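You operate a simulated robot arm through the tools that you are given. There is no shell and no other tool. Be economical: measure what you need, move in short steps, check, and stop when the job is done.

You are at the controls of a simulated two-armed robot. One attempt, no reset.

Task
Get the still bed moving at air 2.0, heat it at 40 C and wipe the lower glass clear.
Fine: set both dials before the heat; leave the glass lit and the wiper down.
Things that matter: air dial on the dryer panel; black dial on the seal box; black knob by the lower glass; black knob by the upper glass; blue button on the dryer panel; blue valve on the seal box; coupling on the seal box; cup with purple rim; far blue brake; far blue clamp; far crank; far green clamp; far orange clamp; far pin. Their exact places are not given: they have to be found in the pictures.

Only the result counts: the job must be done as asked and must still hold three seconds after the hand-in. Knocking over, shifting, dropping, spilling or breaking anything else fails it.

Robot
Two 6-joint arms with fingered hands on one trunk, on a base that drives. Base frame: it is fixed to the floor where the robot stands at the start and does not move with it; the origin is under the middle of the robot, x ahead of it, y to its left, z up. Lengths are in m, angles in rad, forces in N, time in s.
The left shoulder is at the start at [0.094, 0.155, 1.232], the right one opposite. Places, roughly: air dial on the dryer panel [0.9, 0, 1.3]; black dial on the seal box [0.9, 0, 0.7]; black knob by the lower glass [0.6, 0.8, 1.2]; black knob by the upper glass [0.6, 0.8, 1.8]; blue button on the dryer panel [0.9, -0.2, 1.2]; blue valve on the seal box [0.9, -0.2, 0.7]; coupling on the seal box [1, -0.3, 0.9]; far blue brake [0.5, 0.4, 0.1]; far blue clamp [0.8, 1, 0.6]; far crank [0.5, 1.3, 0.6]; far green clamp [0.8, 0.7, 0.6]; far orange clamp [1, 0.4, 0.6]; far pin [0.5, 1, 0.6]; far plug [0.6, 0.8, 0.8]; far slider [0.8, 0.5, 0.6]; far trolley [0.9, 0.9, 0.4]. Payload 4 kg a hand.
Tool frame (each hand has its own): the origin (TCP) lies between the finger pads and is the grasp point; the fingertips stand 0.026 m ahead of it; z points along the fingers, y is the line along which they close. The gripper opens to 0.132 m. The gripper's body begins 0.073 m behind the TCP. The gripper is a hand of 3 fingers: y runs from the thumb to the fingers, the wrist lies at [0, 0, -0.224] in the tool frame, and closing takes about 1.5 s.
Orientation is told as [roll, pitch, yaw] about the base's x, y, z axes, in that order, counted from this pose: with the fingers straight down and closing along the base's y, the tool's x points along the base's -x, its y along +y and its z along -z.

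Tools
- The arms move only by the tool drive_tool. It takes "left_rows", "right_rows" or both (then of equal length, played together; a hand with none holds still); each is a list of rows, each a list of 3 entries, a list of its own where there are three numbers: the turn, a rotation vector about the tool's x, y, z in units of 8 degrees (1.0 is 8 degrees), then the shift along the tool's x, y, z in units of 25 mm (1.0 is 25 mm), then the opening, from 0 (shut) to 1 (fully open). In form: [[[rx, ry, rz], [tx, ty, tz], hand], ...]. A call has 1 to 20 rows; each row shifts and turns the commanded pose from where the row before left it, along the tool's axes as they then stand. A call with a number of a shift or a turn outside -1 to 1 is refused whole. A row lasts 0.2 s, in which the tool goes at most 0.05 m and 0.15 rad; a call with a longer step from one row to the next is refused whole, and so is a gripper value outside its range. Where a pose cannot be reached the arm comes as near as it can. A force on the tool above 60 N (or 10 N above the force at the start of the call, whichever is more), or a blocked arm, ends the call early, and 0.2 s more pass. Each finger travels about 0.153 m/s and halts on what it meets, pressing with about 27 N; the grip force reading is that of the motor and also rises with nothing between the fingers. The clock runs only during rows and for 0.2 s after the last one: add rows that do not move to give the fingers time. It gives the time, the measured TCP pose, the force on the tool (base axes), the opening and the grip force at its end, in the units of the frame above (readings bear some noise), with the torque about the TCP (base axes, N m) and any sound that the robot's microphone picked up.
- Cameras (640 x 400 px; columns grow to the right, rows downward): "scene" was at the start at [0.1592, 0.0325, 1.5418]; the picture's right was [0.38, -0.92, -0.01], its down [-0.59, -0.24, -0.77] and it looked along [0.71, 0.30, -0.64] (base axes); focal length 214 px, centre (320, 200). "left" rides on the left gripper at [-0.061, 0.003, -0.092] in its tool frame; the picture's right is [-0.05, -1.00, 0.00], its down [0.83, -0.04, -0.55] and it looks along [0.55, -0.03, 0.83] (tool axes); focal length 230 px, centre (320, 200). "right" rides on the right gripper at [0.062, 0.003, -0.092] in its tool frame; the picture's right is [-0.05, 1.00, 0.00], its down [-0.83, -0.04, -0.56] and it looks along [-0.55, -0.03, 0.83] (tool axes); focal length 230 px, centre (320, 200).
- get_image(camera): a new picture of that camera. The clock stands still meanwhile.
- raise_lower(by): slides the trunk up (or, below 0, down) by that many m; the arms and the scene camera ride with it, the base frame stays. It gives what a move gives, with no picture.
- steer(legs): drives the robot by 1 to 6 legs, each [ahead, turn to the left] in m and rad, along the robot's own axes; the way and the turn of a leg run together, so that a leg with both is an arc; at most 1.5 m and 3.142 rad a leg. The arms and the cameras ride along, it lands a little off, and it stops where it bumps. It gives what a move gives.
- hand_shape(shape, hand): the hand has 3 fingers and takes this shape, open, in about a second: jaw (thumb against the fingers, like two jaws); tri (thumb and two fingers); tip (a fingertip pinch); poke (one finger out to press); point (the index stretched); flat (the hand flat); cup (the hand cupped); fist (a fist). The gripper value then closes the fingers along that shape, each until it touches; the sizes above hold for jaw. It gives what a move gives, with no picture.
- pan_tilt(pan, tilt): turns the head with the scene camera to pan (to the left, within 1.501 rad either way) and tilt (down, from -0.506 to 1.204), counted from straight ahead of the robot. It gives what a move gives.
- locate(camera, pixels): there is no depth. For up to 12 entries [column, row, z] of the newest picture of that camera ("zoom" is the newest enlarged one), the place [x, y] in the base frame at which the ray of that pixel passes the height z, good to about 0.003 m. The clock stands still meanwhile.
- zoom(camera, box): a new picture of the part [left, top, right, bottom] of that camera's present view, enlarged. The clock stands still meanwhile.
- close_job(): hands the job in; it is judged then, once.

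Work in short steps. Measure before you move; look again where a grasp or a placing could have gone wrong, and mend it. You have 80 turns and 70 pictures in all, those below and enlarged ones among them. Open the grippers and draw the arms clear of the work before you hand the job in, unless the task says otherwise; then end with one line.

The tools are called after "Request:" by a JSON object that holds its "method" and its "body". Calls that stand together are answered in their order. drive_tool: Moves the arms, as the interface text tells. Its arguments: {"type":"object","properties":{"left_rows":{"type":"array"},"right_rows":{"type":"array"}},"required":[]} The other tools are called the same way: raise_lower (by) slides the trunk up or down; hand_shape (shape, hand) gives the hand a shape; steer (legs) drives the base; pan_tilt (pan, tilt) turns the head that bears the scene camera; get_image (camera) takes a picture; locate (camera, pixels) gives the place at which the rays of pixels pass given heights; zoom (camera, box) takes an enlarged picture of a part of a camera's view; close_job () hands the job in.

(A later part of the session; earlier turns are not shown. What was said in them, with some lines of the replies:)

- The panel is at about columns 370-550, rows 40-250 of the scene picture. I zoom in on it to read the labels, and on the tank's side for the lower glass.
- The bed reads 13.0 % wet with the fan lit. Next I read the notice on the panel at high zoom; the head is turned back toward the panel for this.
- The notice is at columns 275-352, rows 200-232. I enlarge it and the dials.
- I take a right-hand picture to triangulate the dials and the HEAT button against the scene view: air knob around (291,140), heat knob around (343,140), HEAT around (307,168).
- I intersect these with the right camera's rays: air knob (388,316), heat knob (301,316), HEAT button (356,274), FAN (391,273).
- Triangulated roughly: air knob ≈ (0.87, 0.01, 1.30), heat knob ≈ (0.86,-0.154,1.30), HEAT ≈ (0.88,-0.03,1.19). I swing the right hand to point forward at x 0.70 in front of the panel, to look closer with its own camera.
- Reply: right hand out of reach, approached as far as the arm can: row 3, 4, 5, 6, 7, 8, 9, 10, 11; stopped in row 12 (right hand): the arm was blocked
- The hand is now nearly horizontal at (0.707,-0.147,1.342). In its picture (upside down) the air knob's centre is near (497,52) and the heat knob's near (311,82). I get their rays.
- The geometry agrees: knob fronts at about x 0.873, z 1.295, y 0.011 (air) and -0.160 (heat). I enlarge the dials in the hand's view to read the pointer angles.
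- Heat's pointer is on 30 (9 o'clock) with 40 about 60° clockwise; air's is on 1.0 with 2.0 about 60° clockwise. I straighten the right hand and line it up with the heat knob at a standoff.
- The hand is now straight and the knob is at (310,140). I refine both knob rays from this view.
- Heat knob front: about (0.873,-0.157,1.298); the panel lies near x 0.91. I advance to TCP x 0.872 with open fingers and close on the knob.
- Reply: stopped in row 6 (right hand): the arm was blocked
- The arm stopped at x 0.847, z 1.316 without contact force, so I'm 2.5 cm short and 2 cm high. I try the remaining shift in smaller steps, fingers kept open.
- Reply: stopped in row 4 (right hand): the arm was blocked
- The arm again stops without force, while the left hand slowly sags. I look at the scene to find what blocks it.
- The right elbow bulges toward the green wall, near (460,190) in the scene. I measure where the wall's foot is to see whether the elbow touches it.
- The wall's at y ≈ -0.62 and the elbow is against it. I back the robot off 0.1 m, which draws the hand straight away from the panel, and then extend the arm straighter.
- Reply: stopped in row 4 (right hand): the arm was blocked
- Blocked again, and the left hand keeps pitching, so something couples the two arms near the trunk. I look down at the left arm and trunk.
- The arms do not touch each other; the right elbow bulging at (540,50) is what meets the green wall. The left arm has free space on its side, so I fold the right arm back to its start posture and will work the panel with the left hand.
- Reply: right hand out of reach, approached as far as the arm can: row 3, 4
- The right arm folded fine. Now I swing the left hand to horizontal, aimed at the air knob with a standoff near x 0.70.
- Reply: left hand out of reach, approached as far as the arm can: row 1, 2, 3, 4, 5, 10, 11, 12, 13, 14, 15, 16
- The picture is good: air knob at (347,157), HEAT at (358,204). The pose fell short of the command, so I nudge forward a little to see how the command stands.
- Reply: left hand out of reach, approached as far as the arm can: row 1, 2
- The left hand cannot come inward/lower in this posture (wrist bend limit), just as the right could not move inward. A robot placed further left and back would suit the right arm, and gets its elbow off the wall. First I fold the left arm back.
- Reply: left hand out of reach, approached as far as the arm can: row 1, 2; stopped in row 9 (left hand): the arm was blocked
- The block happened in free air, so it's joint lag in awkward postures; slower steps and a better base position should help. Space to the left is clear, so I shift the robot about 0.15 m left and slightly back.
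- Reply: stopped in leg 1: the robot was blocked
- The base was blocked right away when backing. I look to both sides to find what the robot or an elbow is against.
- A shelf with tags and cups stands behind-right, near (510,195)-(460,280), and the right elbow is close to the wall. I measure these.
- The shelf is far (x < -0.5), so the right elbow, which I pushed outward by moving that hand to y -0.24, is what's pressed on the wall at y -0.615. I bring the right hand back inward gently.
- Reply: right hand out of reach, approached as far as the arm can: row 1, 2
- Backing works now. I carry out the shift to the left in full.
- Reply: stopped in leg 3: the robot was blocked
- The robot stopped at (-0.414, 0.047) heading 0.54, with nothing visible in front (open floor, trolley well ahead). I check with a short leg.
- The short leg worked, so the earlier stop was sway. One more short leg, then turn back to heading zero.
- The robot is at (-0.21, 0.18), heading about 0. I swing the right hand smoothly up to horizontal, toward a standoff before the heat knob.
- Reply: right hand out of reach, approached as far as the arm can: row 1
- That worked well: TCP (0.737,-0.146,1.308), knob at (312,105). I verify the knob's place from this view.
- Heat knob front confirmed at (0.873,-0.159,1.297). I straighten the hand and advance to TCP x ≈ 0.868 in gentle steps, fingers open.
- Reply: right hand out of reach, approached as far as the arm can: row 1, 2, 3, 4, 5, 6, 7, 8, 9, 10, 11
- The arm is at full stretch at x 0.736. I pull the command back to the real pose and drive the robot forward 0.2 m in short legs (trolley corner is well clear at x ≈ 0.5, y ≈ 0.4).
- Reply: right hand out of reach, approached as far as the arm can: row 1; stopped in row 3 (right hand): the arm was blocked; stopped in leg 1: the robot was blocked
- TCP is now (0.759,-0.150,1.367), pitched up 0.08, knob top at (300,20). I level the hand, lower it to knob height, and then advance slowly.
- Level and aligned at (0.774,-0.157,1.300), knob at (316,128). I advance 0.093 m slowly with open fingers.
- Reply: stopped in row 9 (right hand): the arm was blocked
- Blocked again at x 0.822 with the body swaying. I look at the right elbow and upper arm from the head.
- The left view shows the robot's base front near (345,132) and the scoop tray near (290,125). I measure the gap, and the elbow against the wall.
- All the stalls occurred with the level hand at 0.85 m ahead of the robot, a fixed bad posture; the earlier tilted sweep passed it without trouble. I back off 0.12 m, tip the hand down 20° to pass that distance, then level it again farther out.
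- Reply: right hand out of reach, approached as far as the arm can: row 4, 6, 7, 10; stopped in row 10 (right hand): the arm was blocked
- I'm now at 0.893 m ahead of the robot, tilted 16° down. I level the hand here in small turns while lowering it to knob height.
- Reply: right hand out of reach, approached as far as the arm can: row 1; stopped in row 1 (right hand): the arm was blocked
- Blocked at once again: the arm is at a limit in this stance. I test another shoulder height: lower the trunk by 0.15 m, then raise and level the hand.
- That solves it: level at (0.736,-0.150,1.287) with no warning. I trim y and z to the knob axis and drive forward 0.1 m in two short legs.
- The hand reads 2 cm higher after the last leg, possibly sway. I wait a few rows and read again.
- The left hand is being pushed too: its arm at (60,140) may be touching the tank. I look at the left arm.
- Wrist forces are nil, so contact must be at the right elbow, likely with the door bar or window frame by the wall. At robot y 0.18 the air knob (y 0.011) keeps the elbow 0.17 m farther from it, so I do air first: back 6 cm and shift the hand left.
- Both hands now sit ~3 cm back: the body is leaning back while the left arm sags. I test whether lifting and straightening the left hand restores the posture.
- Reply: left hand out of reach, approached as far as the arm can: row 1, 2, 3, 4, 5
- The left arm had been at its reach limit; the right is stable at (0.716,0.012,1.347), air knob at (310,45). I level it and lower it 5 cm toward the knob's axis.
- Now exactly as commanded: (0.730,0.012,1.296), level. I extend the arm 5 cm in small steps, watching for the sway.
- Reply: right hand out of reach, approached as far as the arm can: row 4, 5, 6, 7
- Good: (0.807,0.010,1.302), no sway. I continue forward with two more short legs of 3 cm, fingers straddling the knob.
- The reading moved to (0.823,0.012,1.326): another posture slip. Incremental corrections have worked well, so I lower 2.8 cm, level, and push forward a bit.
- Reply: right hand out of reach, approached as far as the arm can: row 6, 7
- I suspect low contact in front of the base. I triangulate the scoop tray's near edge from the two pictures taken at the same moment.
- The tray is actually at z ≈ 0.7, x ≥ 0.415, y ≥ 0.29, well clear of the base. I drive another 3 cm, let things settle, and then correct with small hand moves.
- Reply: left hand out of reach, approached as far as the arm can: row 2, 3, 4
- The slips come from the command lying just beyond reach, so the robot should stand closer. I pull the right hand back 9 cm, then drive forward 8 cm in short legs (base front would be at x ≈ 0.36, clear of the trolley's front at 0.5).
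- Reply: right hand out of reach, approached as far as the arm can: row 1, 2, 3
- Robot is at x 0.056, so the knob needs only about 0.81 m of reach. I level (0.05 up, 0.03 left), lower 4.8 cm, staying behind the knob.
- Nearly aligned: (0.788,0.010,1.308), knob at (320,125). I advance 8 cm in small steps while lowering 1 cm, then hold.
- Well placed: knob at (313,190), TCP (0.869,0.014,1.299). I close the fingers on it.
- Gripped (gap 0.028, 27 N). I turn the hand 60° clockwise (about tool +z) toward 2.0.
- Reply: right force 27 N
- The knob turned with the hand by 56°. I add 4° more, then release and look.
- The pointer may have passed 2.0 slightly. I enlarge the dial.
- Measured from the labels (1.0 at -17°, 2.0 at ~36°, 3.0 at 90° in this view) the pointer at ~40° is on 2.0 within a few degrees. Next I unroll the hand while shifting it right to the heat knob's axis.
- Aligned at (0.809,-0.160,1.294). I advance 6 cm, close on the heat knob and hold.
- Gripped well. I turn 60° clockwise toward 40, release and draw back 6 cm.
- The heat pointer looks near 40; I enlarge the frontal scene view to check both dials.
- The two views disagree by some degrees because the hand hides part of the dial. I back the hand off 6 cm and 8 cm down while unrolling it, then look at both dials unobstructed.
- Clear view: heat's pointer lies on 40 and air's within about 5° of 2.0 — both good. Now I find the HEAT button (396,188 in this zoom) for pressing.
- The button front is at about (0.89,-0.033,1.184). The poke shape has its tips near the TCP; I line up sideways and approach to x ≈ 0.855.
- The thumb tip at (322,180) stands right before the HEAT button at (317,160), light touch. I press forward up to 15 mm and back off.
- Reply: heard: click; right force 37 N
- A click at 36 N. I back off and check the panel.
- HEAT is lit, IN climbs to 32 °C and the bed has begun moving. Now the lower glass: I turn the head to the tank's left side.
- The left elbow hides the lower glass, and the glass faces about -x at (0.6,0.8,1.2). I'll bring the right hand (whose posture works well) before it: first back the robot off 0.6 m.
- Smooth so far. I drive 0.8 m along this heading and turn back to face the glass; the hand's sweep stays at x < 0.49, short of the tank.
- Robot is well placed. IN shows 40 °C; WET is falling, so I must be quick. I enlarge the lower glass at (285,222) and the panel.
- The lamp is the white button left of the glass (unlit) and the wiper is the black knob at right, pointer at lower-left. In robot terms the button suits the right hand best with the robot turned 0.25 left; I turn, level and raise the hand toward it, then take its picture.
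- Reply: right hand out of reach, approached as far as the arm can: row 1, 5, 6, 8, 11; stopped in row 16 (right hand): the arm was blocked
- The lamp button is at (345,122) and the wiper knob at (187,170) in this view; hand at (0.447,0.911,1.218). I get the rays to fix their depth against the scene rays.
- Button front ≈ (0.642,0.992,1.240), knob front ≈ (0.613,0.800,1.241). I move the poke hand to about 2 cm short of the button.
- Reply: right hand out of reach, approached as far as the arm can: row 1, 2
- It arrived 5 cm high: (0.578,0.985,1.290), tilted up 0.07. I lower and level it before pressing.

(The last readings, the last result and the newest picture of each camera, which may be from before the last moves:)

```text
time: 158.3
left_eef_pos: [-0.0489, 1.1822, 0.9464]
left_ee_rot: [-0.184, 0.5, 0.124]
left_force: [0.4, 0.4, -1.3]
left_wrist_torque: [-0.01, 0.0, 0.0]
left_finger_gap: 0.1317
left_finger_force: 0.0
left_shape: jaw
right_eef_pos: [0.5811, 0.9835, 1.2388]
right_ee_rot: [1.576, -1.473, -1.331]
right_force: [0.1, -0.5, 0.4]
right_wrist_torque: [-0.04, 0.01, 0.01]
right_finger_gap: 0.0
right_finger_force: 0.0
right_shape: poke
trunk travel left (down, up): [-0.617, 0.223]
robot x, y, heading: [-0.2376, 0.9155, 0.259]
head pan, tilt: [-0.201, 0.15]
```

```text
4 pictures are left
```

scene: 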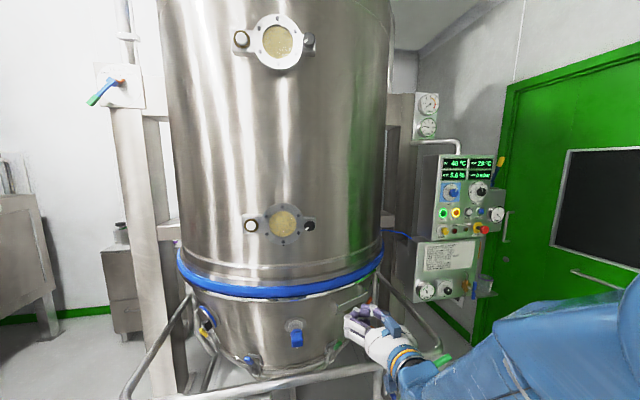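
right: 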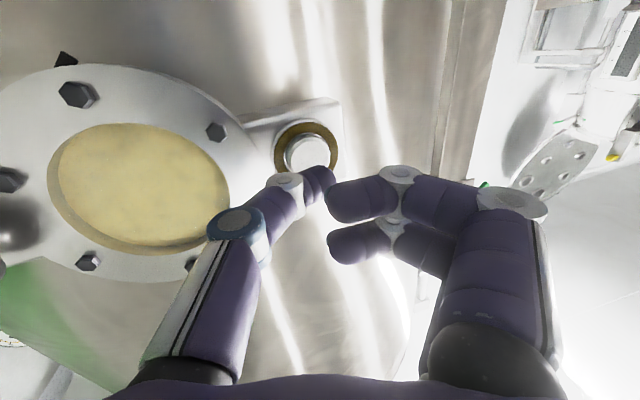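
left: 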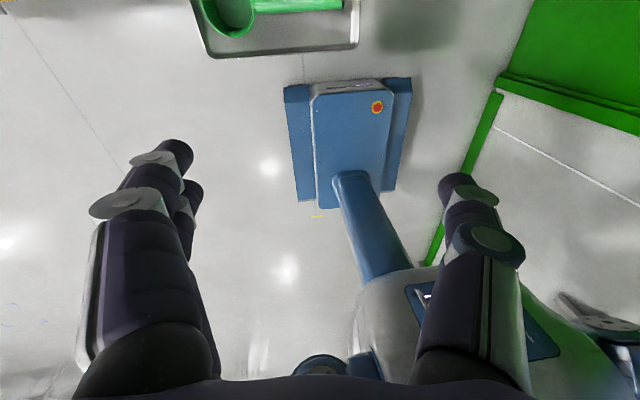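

The thumb tip at (322,178) faces the lamp button at (309,155), just as it did for HEAT. I advance about 4.2 cm to press it.

Request:
{"method": "drive_tool", "body": {"right_rows": [[[0, 0, 0], [0, -0.05, 0.3], 1], [[0, 0, 0], [0, -0.05, 0.3], 1], [[0, 0, 0], [0, -0.05, 0.3], 1], [[0, 0, 0], [0, 0, 0.2], 1], [[0, 0, 0], [0, 0, 0.2], 1], [[0, 0, 0], [0, 0, 0.2], 1], [[0, 0, 0], [0, 0, 0.2], 1], [[0, 0, 0], [0, 0, 0], 1]]}}

```text
time: 160.1
left_eef_pos: [-0.0537, 1.18, 0.9487]
left_ee_rot: [-0.183, 0.491, 0.127]
left_force: [0.3, -0.4, 0.2]
left_wrist_torque: [0.01, -0.01, -0.02]
left_finger_gap: 0.1319
left_finger_force: 0.1
left_shape: jaw
right_eef_pos: [0.6169, 0.9899, 1.2426]
right_ee_rot: [1.617, -1.473, -1.37]
right_force: [-32.2, -6.0, -8.1]
right_wrist_torque: [-0.02, 0.1, 0.08]
right_finger_gap: 0.0
right_finger_force: 0.0
right_shape: poke
trunk travel left (down, up): [-0.617, 0.223]
robot x, y, heading: [-0.244, 0.9131, 0.255]
head pan, tilt: [-0.201, 0.15]
heard: click
```

Click. I back off 10 cm, reopen to the jaw shape and turn the robot back to face the wiper knob.

Request:
{"method": "drive_tool", "body": {"right_rows": [[[0, 0, 0], [0, 0, -0.3], 1], [[0, 0, 0], [0, 0, -0.5], 1], [[0, 0, 0], [0, 0, -0.8], 1], [[0, 0, 0], [0, 0, -0.8], 1], [[0, 0, 0], [0, 0, -0.8], 1], [[0, 0, 0], [0, 0, -0.8], 1], [[0, 0, 0], [0, 0, -0.4], 1], [[0, 0, 0], [0, 0, 0], 1]]}}

Request:
{"method": "hand_shape", "body": {"hand": "right", "shape": "jaw"}}

Request:
{"method": "steer", "body": {"legs": [[0, -0.256]]}}

Request:
{"method": "drive_tool", "body": {"right_rows": [[[0, 0, 0], [0, 0, 0], 1], [[0, 0, 0], [0, 0, 0], 1]]}}

```text
time: 161.9
left_eef_pos: [-0.0483, 1.1804, 0.9468]
left_ee_rot: [-0.183, 0.5, 0.128]
left_force: [0.0, 0.3, 0.1]
left_wrist_torque: [0.0, -0.03, 0.0]
left_finger_gap: 0.132
left_finger_force: 0.0
left_shape: jaw
right_eef_pos: [0.5163, 0.9609, 1.2374]
right_ee_rot: [1.576, -1.473, -1.331]
right_force: [-0.8, -0.2, 0.3]
right_wrist_torque: [0.01, 0.01, 0.0]
right_finger_gap: 0.0002
right_finger_force: 0.1
right_shape: poke
trunk travel left (down, up): [-0.617, 0.223]
robot x, y, heading: [-0.2365, 0.9147, 0.258]
head pan, tilt: [-0.201, 0.15]
```

```text
time: 162.8
left_eef_pos: [-0.0489, 1.1812, 0.9476]
left_ee_rot: [-0.183, 0.498, 0.128]
left_force: [-0.1, 0.6, 0.2]
left_wrist_torque: [0.01, 0.0, 0.03]
left_finger_gap: 0.1318
left_finger_force: 0.0
left_shape: jaw
right_eef_pos: [0.5177, 0.9613, 1.2385]
right_ee_rot: [1.58, -1.473, -1.335]
right_force: [-0.4, 0.8, 0.1]
right_wrist_torque: [-0.03, 0.01, 0.02]
right_finger_gap: 0.1321
right_finger_force: 0.1
right_shape: jaw
trunk travel left (down, up): [-0.617, 0.223]
robot x, y, heading: [-0.2391, 0.9143, 0.253]
head pan, tilt: [-0.201, 0.15]
```

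```text
time: 164.1
left_eef_pos: [0.0233, 1.1244, 0.9486]
left_ee_rot: [-0.18, 0.473, -0.13]
left_force: [-0.1, 0.6, -0.3]
left_wrist_torque: [0.01, -0.01, 0.03]
left_finger_gap: 0.1321
left_finger_force: 0.1
left_shape: jaw
right_eef_pos: [0.5037, 0.7703, 1.2391]
right_ee_rot: [1.581, -1.473, -1.591]
right_force: [0.6, 0.2, -0.6]
right_wrist_torque: [-0.03, 0.0, -0.02]
right_finger_gap: 0.1316
right_finger_force: 0.0
right_shape: jaw
trunk travel left (down, up): [-0.617, 0.223]
robot x, y, heading: [-0.2414, 0.9138, 0.001]
head pan, tilt: [-0.201, 0.15]
```

```text
time: 164.7
left_eef_pos: [-0.0007, 1.1233, 0.9409]
left_ee_rot: [-0.187, 0.523, -0.134]
left_force: [-0.2, 0.6, -0.3]
left_wrist_torque: [0.02, -0.02, -0.02]
left_finger_gap: 0.1322
left_finger_force: 0.1
left_shape: jaw
right_eef_pos: [0.4846, 0.7679, 1.2494]
right_ee_rot: [1.743, -1.471, -1.754]
right_force: [0.1, -0.5, 0.4]
right_wrist_torque: [0.03, 0.0, 0.03]
right_finger_gap: 0.1321
right_finger_force: 0.2
right_shape: jaw
trunk travel left (down, up): [-0.617, 0.223]
robot x, y, heading: [-0.2408, 0.9181, 0.003]
head pan, tilt: [-0.201, 0.15]
5 turns are left
```

Few turns are left, so I combine: align with the wiper knob, roll the hand -64° so the fingers straddle it clear of the flange, advance, and grip, with a check picture.

Request:
{"method": "drive_tool", "body": {"right_rows": [[[0, 0, 0], [0.08, 0.21, 0.4], 1], [[0, 0, 0], [0.08, 0.21, 0.5], 1], [[0, 0, 0], [0.08, 0.21, 0.5], 1], [[0, 0, 0], [0.08, 0.21, 0.5], 1], [[0, 0, 0], [0.08, 0.21, 0.5], 1], [[0, 0, 0], [0.04, 0.19, 0.4], 1], [[0, 0, -0.8], [0, 0, 0], 1], [[0, 0, -0.9], [0, 0, 0], 1], [[0, 0, -0.9], [0, 0, 0], 1], [[0, 0, -0.9], [0, 0, 0], 1], [[0, 0, -0.9], [0, 0, 0], 1], [[0, 0, -0.9], [0, 0, 0], 1], [[0, 0, -0.9], [0, 0, 0], 1], [[0, 0, -0.9], [0, 0, 0], 1], [[0, 0, -0.9], [0, 0, 0], 1], [[0, 0, 0], [0, 0, 0.4], 1], [[0, 0, 0], [0, 0, 0.4], 1], [[0, 0, 0], [0, 0, 0.4], 1], [[0, 0, 0], [0, 0, 0.4], 1], [[0, 0, 0], [0, 0, 0.2], 1]]}}

Request:
{"method": "get_image", "body": {"camera": "right"}}

Request:
{"method": "drive_tool", "body": {"right_rows": [[[0, 0, 0], [0, 0, 0], 0.7], [[0, 0, 0], [0, 0, 0], 0.5], [[0, 0, 0], [0, 0, 0], 0.3], [[0, 0, 0], [0, 0, 0], 0.2], [[0, 0, 0], [0, 0, 0], 0.1], [[0, 0, 0], [0, 0, 0], 0.1], [[0, 0, 0], [0, 0, 0], 0.1]]}}

```text
time: 168.9
left_eef_pos: [-0.001, 1.1235, 0.9414]
left_ee_rot: [-0.189, 0.521, -0.133]
left_force: [0.5, 0.3, -0.6]
left_wrist_torque: [-0.01, 0.0, 0.0]
left_finger_gap: 0.1317
left_finger_force: 0.0
left_shape: jaw
right_eef_pos: [0.6004, 0.7995, 1.2459]
right_ee_rot: [-1.59, -0.552, 1.571]
right_force: [0.6, -0.3, 0.3]
right_wrist_torque: [-0.01, 0.0, 0.03]
right_finger_gap: 0.132
right_finger_force: 0.1
right_shape: jaw
trunk travel left (down, up): [-0.617, 0.223]
robot x, y, heading: [-0.2374, 0.9186, -0.004]
head pan, tilt: [-0.201, 0.15]
```

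```text
3 pictures are left
```

right: 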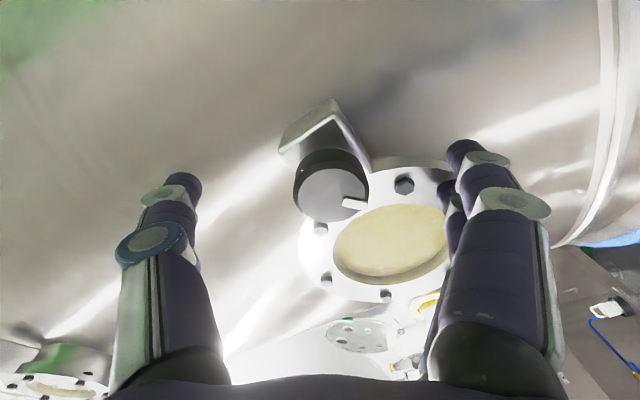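

```text
time: 170.5
left_eef_pos: [-0.0017, 1.124, 0.9404]
left_ee_rot: [-0.189, 0.52, -0.135]
left_force: [-0.4, -0.1, 0.0]
left_wrist_torque: [-0.03, 0.0, 0.02]
left_finger_gap: 0.1321
left_finger_force: 0.1
left_shape: jaw
right_eef_pos: [0.6012, 0.8004, 1.2446]
right_ee_rot: [-1.59, -0.552, 1.569]
right_force: [-2.3, 0.7, -6.2]
right_wrist_torque: [-0.3, 0.32, -0.12]
right_finger_gap: 0.0222
right_finger_force: 27.2
right_shape: jaw
trunk travel left (down, up): [-0.617, 0.223]
robot x, y, heading: [-0.2379, 0.916, 0.003]
head pan, tilt: [-0.201, 0.15]
4 turns are left
```

The knob is gripped (gap 0.022). I turn it 128° clockwise, sweeping the wiper, and look at the glass.

Request:
{"method": "drive_tool", "body": {"right_rows": [[[0, 0, 0.7], [0, 0, 0], 0.1], [[0, 0, 0.9], [0, 0, 0], 0.1], [[0, 0, 0.9], [0, 0, 0], 0.1], [[0, 0, 0.9], [0, 0, 0], 0.1], [[0, 0, 0.9], [0, 0, 0], 0.1], [[0, 0, 0.9], [0, 0, 0], 0.1], [[0, 0, 0.9], [0, 0, 0], 0.1], [[0, 0, 0.9], [0, 0, 0], 0.1], [[0, 0, 0.9], [0, 0, 0], 0.1], [[0, 0, 0.9], [0, 0, 0], 0.1], [[0, 0, 0.9], [0, 0, 0], 0.1], [[0, 0, 0.9], [0, 0, 0], 0.1], [[0, 0, 0.9], [0, 0, 0], 0.1], [[0, 0, 0.9], [0, 0, 0], 0.1], [[0, 0, 0.9], [0, 0, 0], 0.1], [[0, 0, 0.9], [0, 0, 0], 0.1], [[0, 0, 0.9], [0, 0, 0], 0.1], [[0, 0, 0.9], [0, 0, 0], 0.1], [[0, 0, 0], [0, 0, 0], 0.1]]}}

Request:
{"method": "zoom", "body": {"camera": "scene", "box": [230, 190, 330, 252]}}

```text
time: 172.2
left_eef_pos: [-0.0236, 1.121, 0.9357]
left_ee_rot: [-0.195, 0.579, -0.138]
left_force: [0.5, -0.9, -0.5]
left_wrist_torque: [-0.01, 0.01, 0.02]
left_finger_gap: 0.132
left_finger_force: 0.0
left_shape: jaw
right_eef_pos: [0.5891, 0.7959, 1.2298]
right_ee_rot: [-1.312, -1.469, 1.302]
right_force: [8.6, -12.5, -33.9]
right_wrist_torque: [0.0, 0.67, -0.29]
right_finger_gap: 0.0173
right_finger_force: 27.1
right_shape: jaw
trunk travel left (down, up): [-0.617, 0.223]
robot x, y, heading: [-0.24, 0.9195, 0.001]
head pan, tilt: [-0.201, 0.15]
stopped in row 8 (right hand): the force on the tool passed its limit at 61 N (the readings are from after the stop); the commanded pose is now the measured one
```

```text
6.40 times, centred on (280, 221) of scene
3 turns are left
```

zoom: 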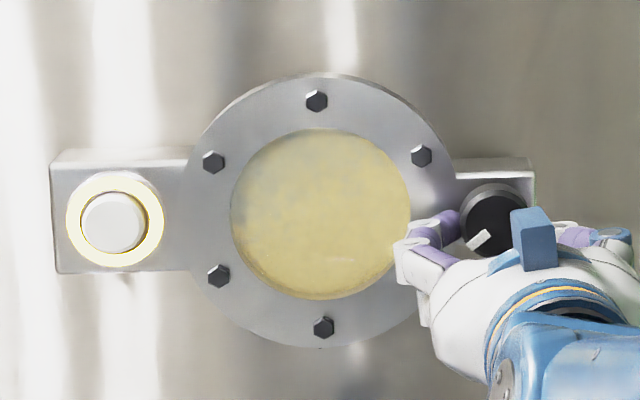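

The lamp is lit (bright ring). The pointer is unchanged: the grip slipped when a finger met the flange. I regrip deeper with the fingers above and below the knob (roll +40°), turn 100° clockwise, and look.

Request:
{"method": "drive_tool", "body": {"right_rows": [[[0, 0, 0], [0, 0, 0], 0.5], [[0, 0, 0], [0, 0, 0], 1], [[0, 0, 0], [0, 0, -0.2], 1], [[0, 0, 0], [-0.26, 0.08, -0.4], 1], [[0, 0, 0], [-0.26, 0.08, -0.4], 1], [[0, 0, 0.96], [0, 0, 0], 1], [[0, 0, 0.96], [0, 0, 0], 1], [[0, 0, 0.96], [0, 0, 0], 1], [[0, 0, 0.96], [0, 0, 0], 1], [[0, 0, 0.96], [0, 0, 0], 1], [[0, 0, 0.96], [0, 0, 0], 1], [[0, 0, 0], [0, 0, 0.36], 1], [[0, 0, 0], [0, 0, 0.36], 1], [[0, 0, 0], [0, 0, 0.36], 1], [[0, 0, 0], [0, 0, 0.36], 1], [[0, 0, 0], [0, 0, 0.36], 1], [[0, 0, 0], [0, 0, 0], 1]]}}

Request:
{"method": "drive_tool", "body": {"right_rows": [[[0, 0, 0], [0, 0, 0], 0.7], [[0, 0, 0], [0, 0, 0], 0.5], [[0, 0, 0], [0, 0, 0], 0.3], [[0, 0, 0], [0, 0, 0], 0.2], [[0, 0, 0], [0, 0, 0], 0.1], [[0, 0, 0], [0, 0, 0], 0.1], [[0, 0, 0], [0, 0, 0], 0.1]]}}

Request:
{"method": "drive_tool", "body": {"right_rows": [[[0, 0, 0.6], [0, 0, 0], 0.1], [[0, 0, 0.7], [0, 0, 0], 0.1], [[0, 0, 0.7], [0, 0, 0], 0.1], [[0, 0, 0.7], [0, 0, 0], 0.1], [[0, 0, 0.7], [0, 0, 0], 0.1], [[0, 0, 0.7], [0, 0, 0], 0.1], [[0, 0, 0.7], [0, 0, 0], 0.1], [[0, 0, 0.7], [0, 0, 0], 0.1], [[0, 0, 0.7], [0, 0, 0], 0.1], [[0, 0, 0.7], [0, 0, 0], 0.1], [[0, 0, 0.7], [0, 0, 0], 0.1], [[0, 0, 0.7], [0, 0, 0], 0.1], [[0, 0, 0.7], [0, 0, 0], 0.1], [[0, 0, 0.7], [0, 0, 0], 0.1], [[0, 0, 0.7], [0, 0, 0], 0.1], [[0, 0, 0.7], [0, 0, 0], 0.1], [[0, 0, 0.7], [0, 0, 0], 0.1], [[0, 0, 0.7], [0, 0, 0], 0.1], [[0, 0, 0], [0, 0, 0], 0.1]]}}

Request:
{"method": "zoom", "body": {"camera": "scene", "box": [230, 190, 330, 252]}}

```text
time: 175.8
left_eef_pos: [-0.027, 1.1225, 0.9358]
left_ee_rot: [-0.196, 0.568, -0.138]
left_force: [-0.6, 0.0, 0.0]
left_wrist_torque: [-0.01, -0.02, -0.02]
left_finger_gap: 0.1319
left_finger_force: 0.1
left_shape: jaw
right_eef_pos: [0.602, 0.8068, 1.2608]
right_ee_rot: [1.577, -0.868, -1.588]
right_force: [-0.4, 0.2, 0.4]
right_wrist_torque: [0.0, 0.03, 0.03]
right_finger_gap: 0.1319
right_finger_force: 0.1
right_shape: jaw
trunk travel left (down, up): [-0.617, 0.223]
robot x, y, heading: [-0.2371, 0.9153, 0.002]
head pan, tilt: [-0.201, 0.15]
```

```text
time: 177.4
left_eef_pos: [-0.0291, 1.1211, 0.9379]
left_ee_rot: [-0.191, 0.567, -0.136]
left_force: [0.0, 1.0, -0.6]
left_wrist_torque: [-0.01, 0.03, -0.03]
left_finger_gap: 0.1321
left_finger_force: 0.1
left_shape: jaw
right_eef_pos: [0.5986, 0.8022, 1.2609]
right_ee_rot: [1.577, -0.867, -1.587]
right_force: [-20.3, -11.0, -14.4]
right_wrist_torque: [0.07, 0.93, -0.88]
right_finger_gap: 0.0257
right_finger_force: 0.0
right_shape: jaw
trunk travel left (down, up): [-0.617, 0.223]
robot x, y, heading: [-0.2337, 0.9153, -0.001]
head pan, tilt: [-0.201, 0.15]
```

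```text
time: 178.7
left_eef_pos: [-0.0277, 1.1272, 0.9307]
left_ee_rot: [-0.198, 0.546, -0.14]
left_force: [-1.8, 1.2, 1.3]
left_wrist_torque: [-0.11, -0.14, 0.1]
left_finger_gap: 0.1321
left_finger_force: 0.0
left_shape: jaw
right_eef_pos: [0.5816, 0.8087, 1.2822]
right_ee_rot: [1.603, -0.385, -1.604]
right_force: [-1.2, 0.9, 1.4]
right_wrist_torque: [0.01, 0.02, -0.14]
right_finger_gap: 0.0133
right_finger_force: 0.0
right_shape: jaw
trunk travel left (down, up): [-0.617, 0.223]
robot x, y, heading: [-0.2358, 0.9144, -0.009]
head pan, tilt: [-0.201, 0.15]
stopped in row 6 (right hand): the force on the tool passed its limit at 62 N (the readings are from after the stop); the commanded pose is now the measured one
```

```text
6.40 times, centred on (280, 221) of scene
2 turns are left
```

zoom: 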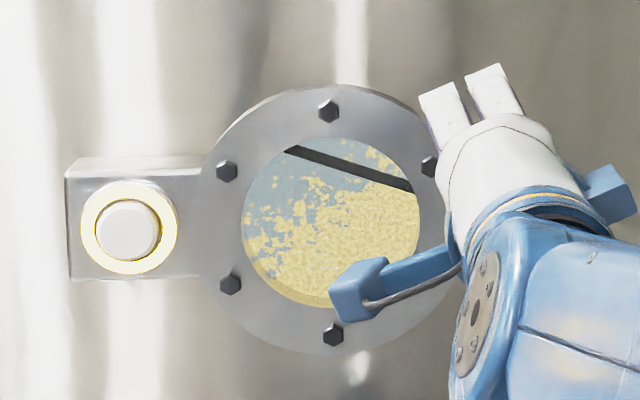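

The wiper works: its blade, pivoting at the knob like the pointer, is now about 18° above level, and the wiped glass shows the moving bed. In this turn I regrip well centred, push about 30° further to finish the top, bring the blade back down ~90°, release, and draw the hand clear.

Request:
{"method": "drive_tool", "body": {"right_rows": [[[0, 0, 0], [0, 0, 0], 0.6], [[0, 0, 0], [0, 0, 0], 1], [[0, 0, 0], [0, 0, -0.4], 1], [[0, 0, 0], [0, 0, -0.4], 1], [[0, 0, 0], [0, 0, -0.4], 1], [[0, 0, 0], [0.065, -0.395, 0], 1], [[0, 0, 0], [0.065, -0.395, 0], 1], [[0, 0, 0], [0.065, -0.395, 0], 1], [[0, 0, 0], [0.065, -0.395, 0], 1], [[0, 0, 1], [0, 0, 0], 1], [[0, 0, 1], [0, 0, 0], 1], [[0, 0, 1], [0, 0, 0], 1], [[0, 0, 1], [0, 0, 0], 1], [[0, 0, 0], [0, 0, 0.42], 1], [[0, 0, 0], [0, 0, 0.42], 1], [[0, 0, 0], [0, 0, 0.42], 1], [[0, 0, 0], [0, 0, 0.42], 1], [[0, 0, 0], [0, 0, 0.42], 1], [[0, 0, 0], [0, 0, 0], 1], [[0, 0, 0], [0, 0, 0], 1]]}}

Request:
{"method": "drive_tool", "body": {"right_rows": [[[0, 0, 0], [0, 0, 0], 0.7], [[0, 0, 0], [0, 0, 0], 0.5], [[0, 0, 0], [0, 0, 0], 0.3], [[0, 0, 0], [0, 0, 0], 0.2], [[0, 0, 0], [0, 0, 0], 0.1], [[0, 0, 0], [0, 0, 0], 0.1], [[0, 0, 0], [0, 0, 0], 0.1]]}}

Request:
{"method": "drive_tool", "body": {"right_rows": [[[0, 0, 0.6], [0, 0, 0], 0.1], [[0, 0, 0.6], [0, 0, 0], 0.1], [[0, 0, 0.6], [0, 0, 0], 0.1], [[0, 0, 0.6], [0, 0, 0], 0.1], [[0, 0, 0.6], [0, 0, 0], 0.1], [[0, 0, 0.6], [0, 0, 0], 0.1], [[0, 0, 0.4], [0, 0, 0], 0.1], [[0, 0, 0], [0, 0, 0], 0.1]]}}

Request:
{"method": "drive_tool", "body": {"right_rows": [[[0, 0, -0.7], [0, 0, 0], 0.1], [[0, 0, -0.7], [0, 0, 0], 0.1], [[0, 0, -0.7], [0, 0, 0], 0.1], [[0, 0, -0.7], [0, 0, 0], 0.1], [[0, 0, -0.7], [0, 0, 0], 0.1], [[0, 0, -0.7], [0, 0, 0], 0.1], [[0, 0, -0.7], [0, 0, 0], 0.1], [[0, 0, -0.7], [0, 0, 0], 0.1], [[0, 0, -0.7], [0, 0, 0], 0.1], [[0, 0, -0.7], [0, 0, 0], 0.1], [[0, 0, -0.7], [0, 0, 0], 0.1], [[0, 0, -0.7], [0, 0, 0], 0.1], [[0, 0, -0.7], [0, 0, 0], 0.1], [[0, 0, -0.7], [0, 0, 0], 0.1], [[0, 0, -0.7], [0, 0, 0], 0.1], [[0, 0, -0.7], [0, 0, 0], 0.1], [[0, 0, 0], [0, 0, 0], 0.1]]}}

Request:
{"method": "drive_tool", "body": {"right_rows": [[[0, 0, 0], [0, 0, 0], 0.4], [[0, 0, 0], [0, 0, 0], 0.7], [[0, 0, 0], [0, 0, 0], 1], [[0, 0, 0], [0, 0, 0], 1], [[0, 0, 0], [0, 0, -0.4], 1], [[0, 0, 0], [0, 0, -0.5], 1], [[0, 0, 0], [0, 0, -0.5], 1], [[0, 0, 0], [0, 0, -0.5], 1], [[0, 0, 0], [0, 0, -0.5], 1], [[0, 0, 0], [0, 0, -0.5], 1], [[0, 0, 0], [0, 0, -0.5], 1], [[0, 0, 0], [0, 0, 0], 1]]}}

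Request:
{"method": "steer", "body": {"legs": [[-0.15, 0]]}}

Request:
{"method": "zoom", "body": {"camera": "scene", "box": [230, 190, 330, 252]}}

```text
time: 182.9
left_eef_pos: [-0.0279, 1.1241, 0.9322]
left_ee_rot: [-0.192, 0.559, -0.138]
left_force: [0.8, 0.9, 0.8]
left_wrist_torque: [-0.03, 0.01, -0.04]
left_finger_gap: 0.1318
left_finger_force: 0.0
left_shape: jaw
right_eef_pos: [0.6061, 0.7906, 1.2419]
right_ee_rot: [1.604, 0.183, -1.587]
right_force: [0.2, 0.5, 0.4]
right_wrist_torque: [0.05, -0.01, -0.01]
right_finger_gap: 0.1318
right_finger_force: 0.0
right_shape: jaw
trunk travel left (down, up): [-0.617, 0.223]
robot x, y, heading: [-0.2328, 0.9181, -0.004]
head pan, tilt: [-0.201, 0.15]
```

```text
time: 184.5
left_eef_pos: [-0.0293, 1.1214, 0.9334]
left_ee_rot: [-0.194, 0.557, -0.14]
left_force: [-0.2, 0.1, -0.1]
left_wrist_torque: [-0.01, -0.03, 0.03]
left_finger_gap: 0.132
left_finger_force: 0.0
left_shape: jaw
right_eef_pos: [0.603, 0.7908, 1.2424]
right_ee_rot: [1.602, 0.184, -1.587]
right_force: [-14.6, 0.6, -6.5]
right_wrist_torque: [-0.38, -0.29, -0.04]
right_finger_gap: 0.0295
right_finger_force: 27.3
right_shape: jaw
trunk travel left (down, up): [-0.617, 0.223]
robot x, y, heading: [-0.2377, 0.918, -0.009]
head pan, tilt: [-0.201, 0.15]
```

```text
time: 186.3
left_eef_pos: [-0.03, 1.1192, 0.9336]
left_ee_rot: [-0.189, 0.557, -0.135]
left_force: [-0.1, 0.3, -0.7]
left_wrist_torque: [0.03, 0.07, 0.0]
left_finger_gap: 0.1319
left_finger_force: 0.0
left_shape: jaw
right_eef_pos: [0.6035, 0.7848, 1.2381]
right_ee_rot: [1.602, 0.741, -1.573]
right_force: [-33.2, -14.5, -29.9]
right_wrist_torque: [-3.12, 0.68, -0.26]
right_finger_gap: 0.0297
right_finger_force: 26.8
right_shape: jaw
trunk travel left (down, up): [-0.617, 0.223]
robot x, y, heading: [-0.24, 0.9151, -0.002]
head pan, tilt: [-0.201, 0.15]
```

```text
time: 189.9
left_eef_pos: [-0.0263, 1.1158, 0.9326]
left_ee_rot: [-0.184, 0.533, -0.136]
left_force: [0.3, 0.4, 0.1]
left_wrist_torque: [0.02, -0.04, -0.01]
left_finger_gap: 0.1321
left_finger_force: 0.0
left_shape: jaw
right_eef_pos: [0.6001, 0.7824, 1.2537]
right_ee_rot: [1.649, -0.812, -1.654]
right_force: [6.1, -25.9, 36.4]
right_wrist_torque: [0.71, -1.03, -0.79]
right_finger_gap: 0.0193
right_finger_force: 26.8
right_shape: jaw
trunk travel left (down, up): [-0.617, 0.223]
robot x, y, heading: [-0.235, 0.9181, -0.003]
head pan, tilt: [-0.201, 0.15]
```

```text
time: 192.5
left_eef_pos: [-0.0284, 1.1215, 0.9326]
left_ee_rot: [-0.193, 0.557, -0.138]
left_force: [0.3, 0.0, 0.0]
left_wrist_torque: [0.02, 0.01, 0.0]
left_finger_gap: 0.1321
left_finger_force: 0.1
left_shape: jaw
right_eef_pos: [0.5182, 0.792, 1.2388]
right_ee_rot: [1.615, -0.82, -1.626]
right_force: [-1.2, -0.7, 0.1]
right_wrist_torque: [0.02, -0.03, 0.01]
right_finger_gap: 0.1318
right_finger_force: 0.0
right_shape: jaw
trunk travel left (down, up): [-0.617, 0.223]
robot x, y, heading: [-0.2388, 0.915, -0.006]
head pan, tilt: [-0.201, 0.15]
```

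```text
time: 193.9
left_eef_pos: [-0.1773, 1.1234, 0.9321]
left_ee_rot: [-0.194, 0.565, -0.142]
left_force: [1.1, -0.1, 0.6]
left_wrist_torque: [-0.01, 0.04, -0.01]
left_finger_gap: 0.1323
left_finger_force: 0.1
left_shape: jaw
right_eef_pos: [0.3702, 0.7915, 1.2363]
right_ee_rot: [1.61, -0.821, -1.622]
right_force: [-0.5, 0.3, -0.4]
right_wrist_torque: [-0.02, -0.02, -0.02]
right_finger_gap: 0.1321
right_finger_force: 0.0
right_shape: jaw
trunk travel left (down, up): [-0.617, 0.223]
robot x, y, heading: [-0.3896, 0.9191, -0.004]
head pan, tilt: [-0.201, 0.15]
```

```text
6.40 times, centred on (280, 221) of scene
1 turns are left
```

zoom: 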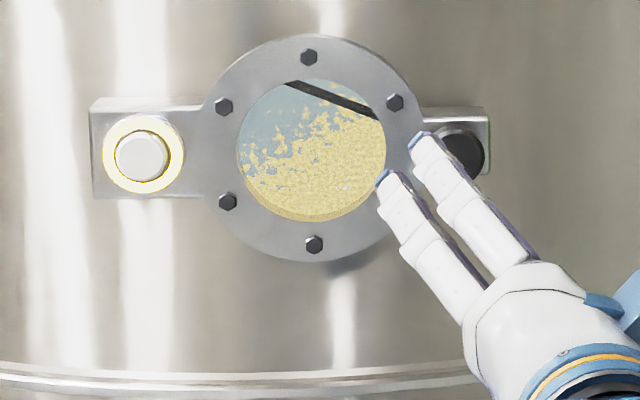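

The glass is wiped clear and lit, but the blade is still up: the last grip was 1.3 cm off the knob's axis and slipped on the way back. In this last turn I drive in again, centre on the knob (y 0.804) with the fingers above and below it, turn about 68° counter-clockwise to bring the wiper down, release, draw clear and hand in.

Request:
{"method": "steer", "body": {"legs": [[0.15, 0]]}}

Request:
{"method": "drive_tool", "body": {"right_rows": [[[0, 0, 0], [0, 0, 0], 1], [[0, 0, 0], [0, 0, 0], 1], [[0, 0, 0], [0, 0, 0], 1], [[0, 0, 0], [0.18, 0.077, 0], 1], [[0, 0, 0], [0.18, 0.077, 0], 1], [[0, 0, 0], [0.18, 0.077, 0], 1], [[0, 0, 0.99], [0, 0, 0], 1], [[0, 0, 0.99], [0, 0, 0], 1], [[0, 0, 0.99], [0, 0, 0], 1], [[0, 0, 0.99], [0, 0, 0], 1], [[0, 0, 0.99], [0, 0, 0], 1], [[0, 0, 0.99], [0, 0, 0], 1], [[0, 0, 0.99], [0, 0, 0], 1], [[0, 0, 0.99], [0, 0, 0], 1], [[0, 0, 0.99], [0, 0, 0], 1], [[0, 0, 0.99], [0, 0, 0], 1], [[0, 0, 0], [0, 0, 0], 1], [[0, 0, 0], [0, 0, 0], 1]]}}

Request:
{"method": "drive_tool", "body": {"right_rows": [[[0, 0, 0], [0, 0, 0.458], 1], [[0, 0, 0], [0, 0, 0.458], 1], [[0, 0, 0], [0, 0, 0.458], 1], [[0, 0, 0], [0, 0, 0.458], 1], [[0, 0, 0], [0, 0, 0.458], 1], [[0, 0, 0], [0, 0, 0.458], 1], [[0, 0, 0], [0, 0, 0.458], 1], [[0, 0, 0], [0, 0, 0.458], 1], [[0, 0, 0], [0, 0, 0.4], 1], [[0, 0, 0], [0, 0, 0], 1], [[0, 0, 0], [0, 0, 0], 0.7], [[0, 0, 0], [0, 0, 0], 0.5], [[0, 0, 0], [0, 0, 0], 0.3], [[0, 0, 0], [0, 0, 0], 0.2], [[0, 0, 0], [0, 0, 0], 0.1], [[0, 0, 0], [0, 0, 0], 0], [[0, 0, 0], [0, 0, 0], 0]]}}

Request:
{"method": "drive_tool", "body": {"right_rows": [[[0, 0, -0.6], [0, 0, 0], 0], [[0, 0, -0.6], [0, 0, 0], 0], [[0, 0, -0.6], [0, 0, 0], 0], [[0, 0, -0.6], [0, 0, 0], 0], [[0, 0, -0.6], [0, 0, 0], 0], [[0, 0, -0.6], [0, 0, 0], 0], [[0, 0, -0.6], [0, 0, 0], 0], [[0, 0, -0.6], [0, 0, 0], 0], [[0, 0, -0.6], [0, 0, 0], 0], [[0, 0, -0.6], [0, 0, 0], 0], [[0, 0, -0.6], [0, 0, 0], 0], [[0, 0, -0.6], [0, 0, 0], 0], [[0, 0, -0.6], [0, 0, 0], 0], [[0, 0, -0.6], [0, 0, 0], 0], [[0, 0, 0], [0, 0, 0], 0]]}}

Request:
{"method": "drive_tool", "body": {"right_rows": [[[0, 0, 0], [0, 0, 0], 0.4], [[0, 0, 0], [0, 0, 0], 0.7], [[0, 0, 0], [0, 0, 0], 1], [[0, 0, 0], [0, 0, 0], 1], [[0, 0, 0], [0, 0, -0.4], 1], [[0, 0, 0], [0, 0, -0.5], 1], [[0, 0, 0], [0, 0, -0.5], 1], [[0, 0, 0], [0, 0, -0.5], 1], [[0, 0, 0], [0, 0, -0.5], 1], [[0, 0, 0], [0, 0, -0.5], 1], [[0, 0, 0], [0, 0, -0.5], 1], [[0, 0, 0], [0, 0, 0], 1]]}}

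Request:
{"method": "steer", "body": {"legs": [[-0.15, 0]]}}

Request:
{"method": "close_job", "body": {}}

```text
time: 195.3
left_eef_pos: [-0.0638, 1.1232, 0.9396]
left_ee_rot: [-0.188, 0.521, -0.137]
left_force: [-0.1, 0.6, 0.8]
left_wrist_torque: [0.01, -0.05, 0.01]
left_finger_gap: 0.1322
left_finger_force: 0.0
left_shape: jaw
right_eef_pos: [0.4712, 0.7924, 1.2683]
right_ee_rot: [1.672, -0.818, -1.669]
right_force: [2.1, 0.1, 0.2]
right_wrist_torque: [0.02, 0.02, 0.01]
right_finger_gap: 0.1321
right_finger_force: 0.0
right_shape: jaw
trunk travel left (down, up): [-0.617, 0.223]
robot x, y, heading: [-0.2382, 0.9157, -0.006]
head pan, tilt: [-0.201, 0.15]
```

```text
time: 199.1
left_eef_pos: [-0.0276, 1.1234, 0.931]
left_ee_rot: [-0.193, 0.547, -0.129]
left_force: [0.7, 1.2, 0.8]
left_wrist_torque: [-0.01, 0.01, 0.0]
left_finger_gap: 0.1318
left_finger_force: 0.1
left_shape: jaw
right_eef_pos: [0.4986, 0.7921, 1.2502]
right_ee_rot: [1.629, 0.591, -1.577]
right_force: [0.1, -0.5, 0.4]
right_wrist_torque: [-0.01, 0.01, 0.0]
right_finger_gap: 0.1318
right_finger_force: 0.1
right_shape: jaw
trunk travel left (down, up): [-0.617, 0.223]
robot x, y, heading: [-0.24, 0.9159, -0.005]
head pan, tilt: [-0.201, 0.15]
```

```text
time: 202.7
left_eef_pos: [-0.0275, 1.1236, 0.9313]
left_ee_rot: [-0.194, 0.545, -0.131]
left_force: [-0.6, -0.2, 0.4]
left_wrist_torque: [-0.01, -0.01, 0.01]
left_finger_gap: 0.132
left_finger_force: 0.1
left_shape: jaw
right_eef_pos: [0.5995, 0.8062, 1.2536]
right_ee_rot: [1.628, 0.558, -1.561]
right_force: [-7.9, 8.7, -4.1]
right_wrist_torque: [0.12, 0.25, 0.02]
right_finger_gap: 0.0169
right_finger_force: 26.5
right_shape: jaw
trunk travel left (down, up): [-0.617, 0.223]
robot x, y, heading: [-0.2373, 0.9181, -0.009]
head pan, tilt: [-0.201, 0.15]
```

```text
time: 205.8
left_eef_pos: [-0.0165, 1.1241, 0.9268]
left_ee_rot: [-0.196, 0.54, -0.119]
left_force: [-0.4, -0.6, -0.4]
left_wrist_torque: [0.0, 0.0, -0.01]
left_finger_gap: 0.132
left_finger_force: 0.1
left_shape: jaw
right_eef_pos: [0.5907, 0.8142, 1.2381]
right_ee_rot: [1.586, -0.625, -1.593]
right_force: [10.5, 21.7, -34.2]
right_wrist_torque: [0.74, 0.46, 0.54]
right_finger_gap: 0.0156
right_finger_force: 27.0
right_shape: jaw
trunk travel left (down, up): [-0.617, 0.223]
robot x, y, heading: [-0.2399, 0.9143, -0.004]
head pan, tilt: [-0.201, 0.15]
stopped in row 15 (right hand): the force on the tool passed its limit at 61 N (the readings are from after the stop); the commanded pose is now the measured one
```

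```text
time: 208.4
left_eef_pos: [-0.0236, 1.1229, 0.9286]
left_ee_rot: [-0.189, 0.533, -0.118]
left_force: [-0.3, 0.1, -0.4]
left_wrist_torque: [0.03, 0.03, -0.02]
left_finger_gap: 0.1318
left_finger_force: 0.0
left_shape: jaw
right_eef_pos: [0.498, 0.7951, 1.2554]
right_ee_rot: [1.617, -0.58, -1.63]
right_force: [-0.3, 0.1, -0.2]
right_wrist_torque: [0.0, 0.01, 0.03]
right_finger_gap: 0.132
right_finger_force: 0.1
right_shape: jaw
trunk travel left (down, up): [-0.617, 0.223]
robot x, y, heading: [-0.2384, 0.9147, -0.004]
head pan, tilt: [-0.201, 0.15]
```

```text
time: 209.8
left_eef_pos: [-0.1756, 1.1233, 0.9278]
left_ee_rot: [-0.189, 0.537, -0.117]
left_force: [0.5, 0.3, -1.0]
left_wrist_torque: [0.02, 0.06, 0.0]
left_finger_gap: 0.1321
left_finger_force: 0.0
left_shape: jaw
right_eef_pos: [0.3481, 0.7986, 1.2538]
right_ee_rot: [1.618, -0.583, -1.626]
right_force: [1.1, 0.4, -0.4]
right_wrist_torque: [0.01, -0.05, 0.0]
right_finger_gap: 0.1319
right_finger_force: 0.1
right_shape: jaw
trunk travel left (down, up): [-0.617, 0.223]
robot x, y, heading: [-0.3909, 0.9148, -0.0]
head pan, tilt: [-0.201, 0.15]
```

```text
The job is handed in.
```

I handed the job in, but I don't know whether the wiper is down: it was still up in my last picture. My final turn to lower it ended at the 61 N force limit and I couldn't check it. Air is set at about 2.0 (the pointer sits about 5° past the mark), heat was switched on at 40 C after both dials were set, and the bed is moving. The lower glass is lit and was wiped, though a strip at the top may not be fully clear.
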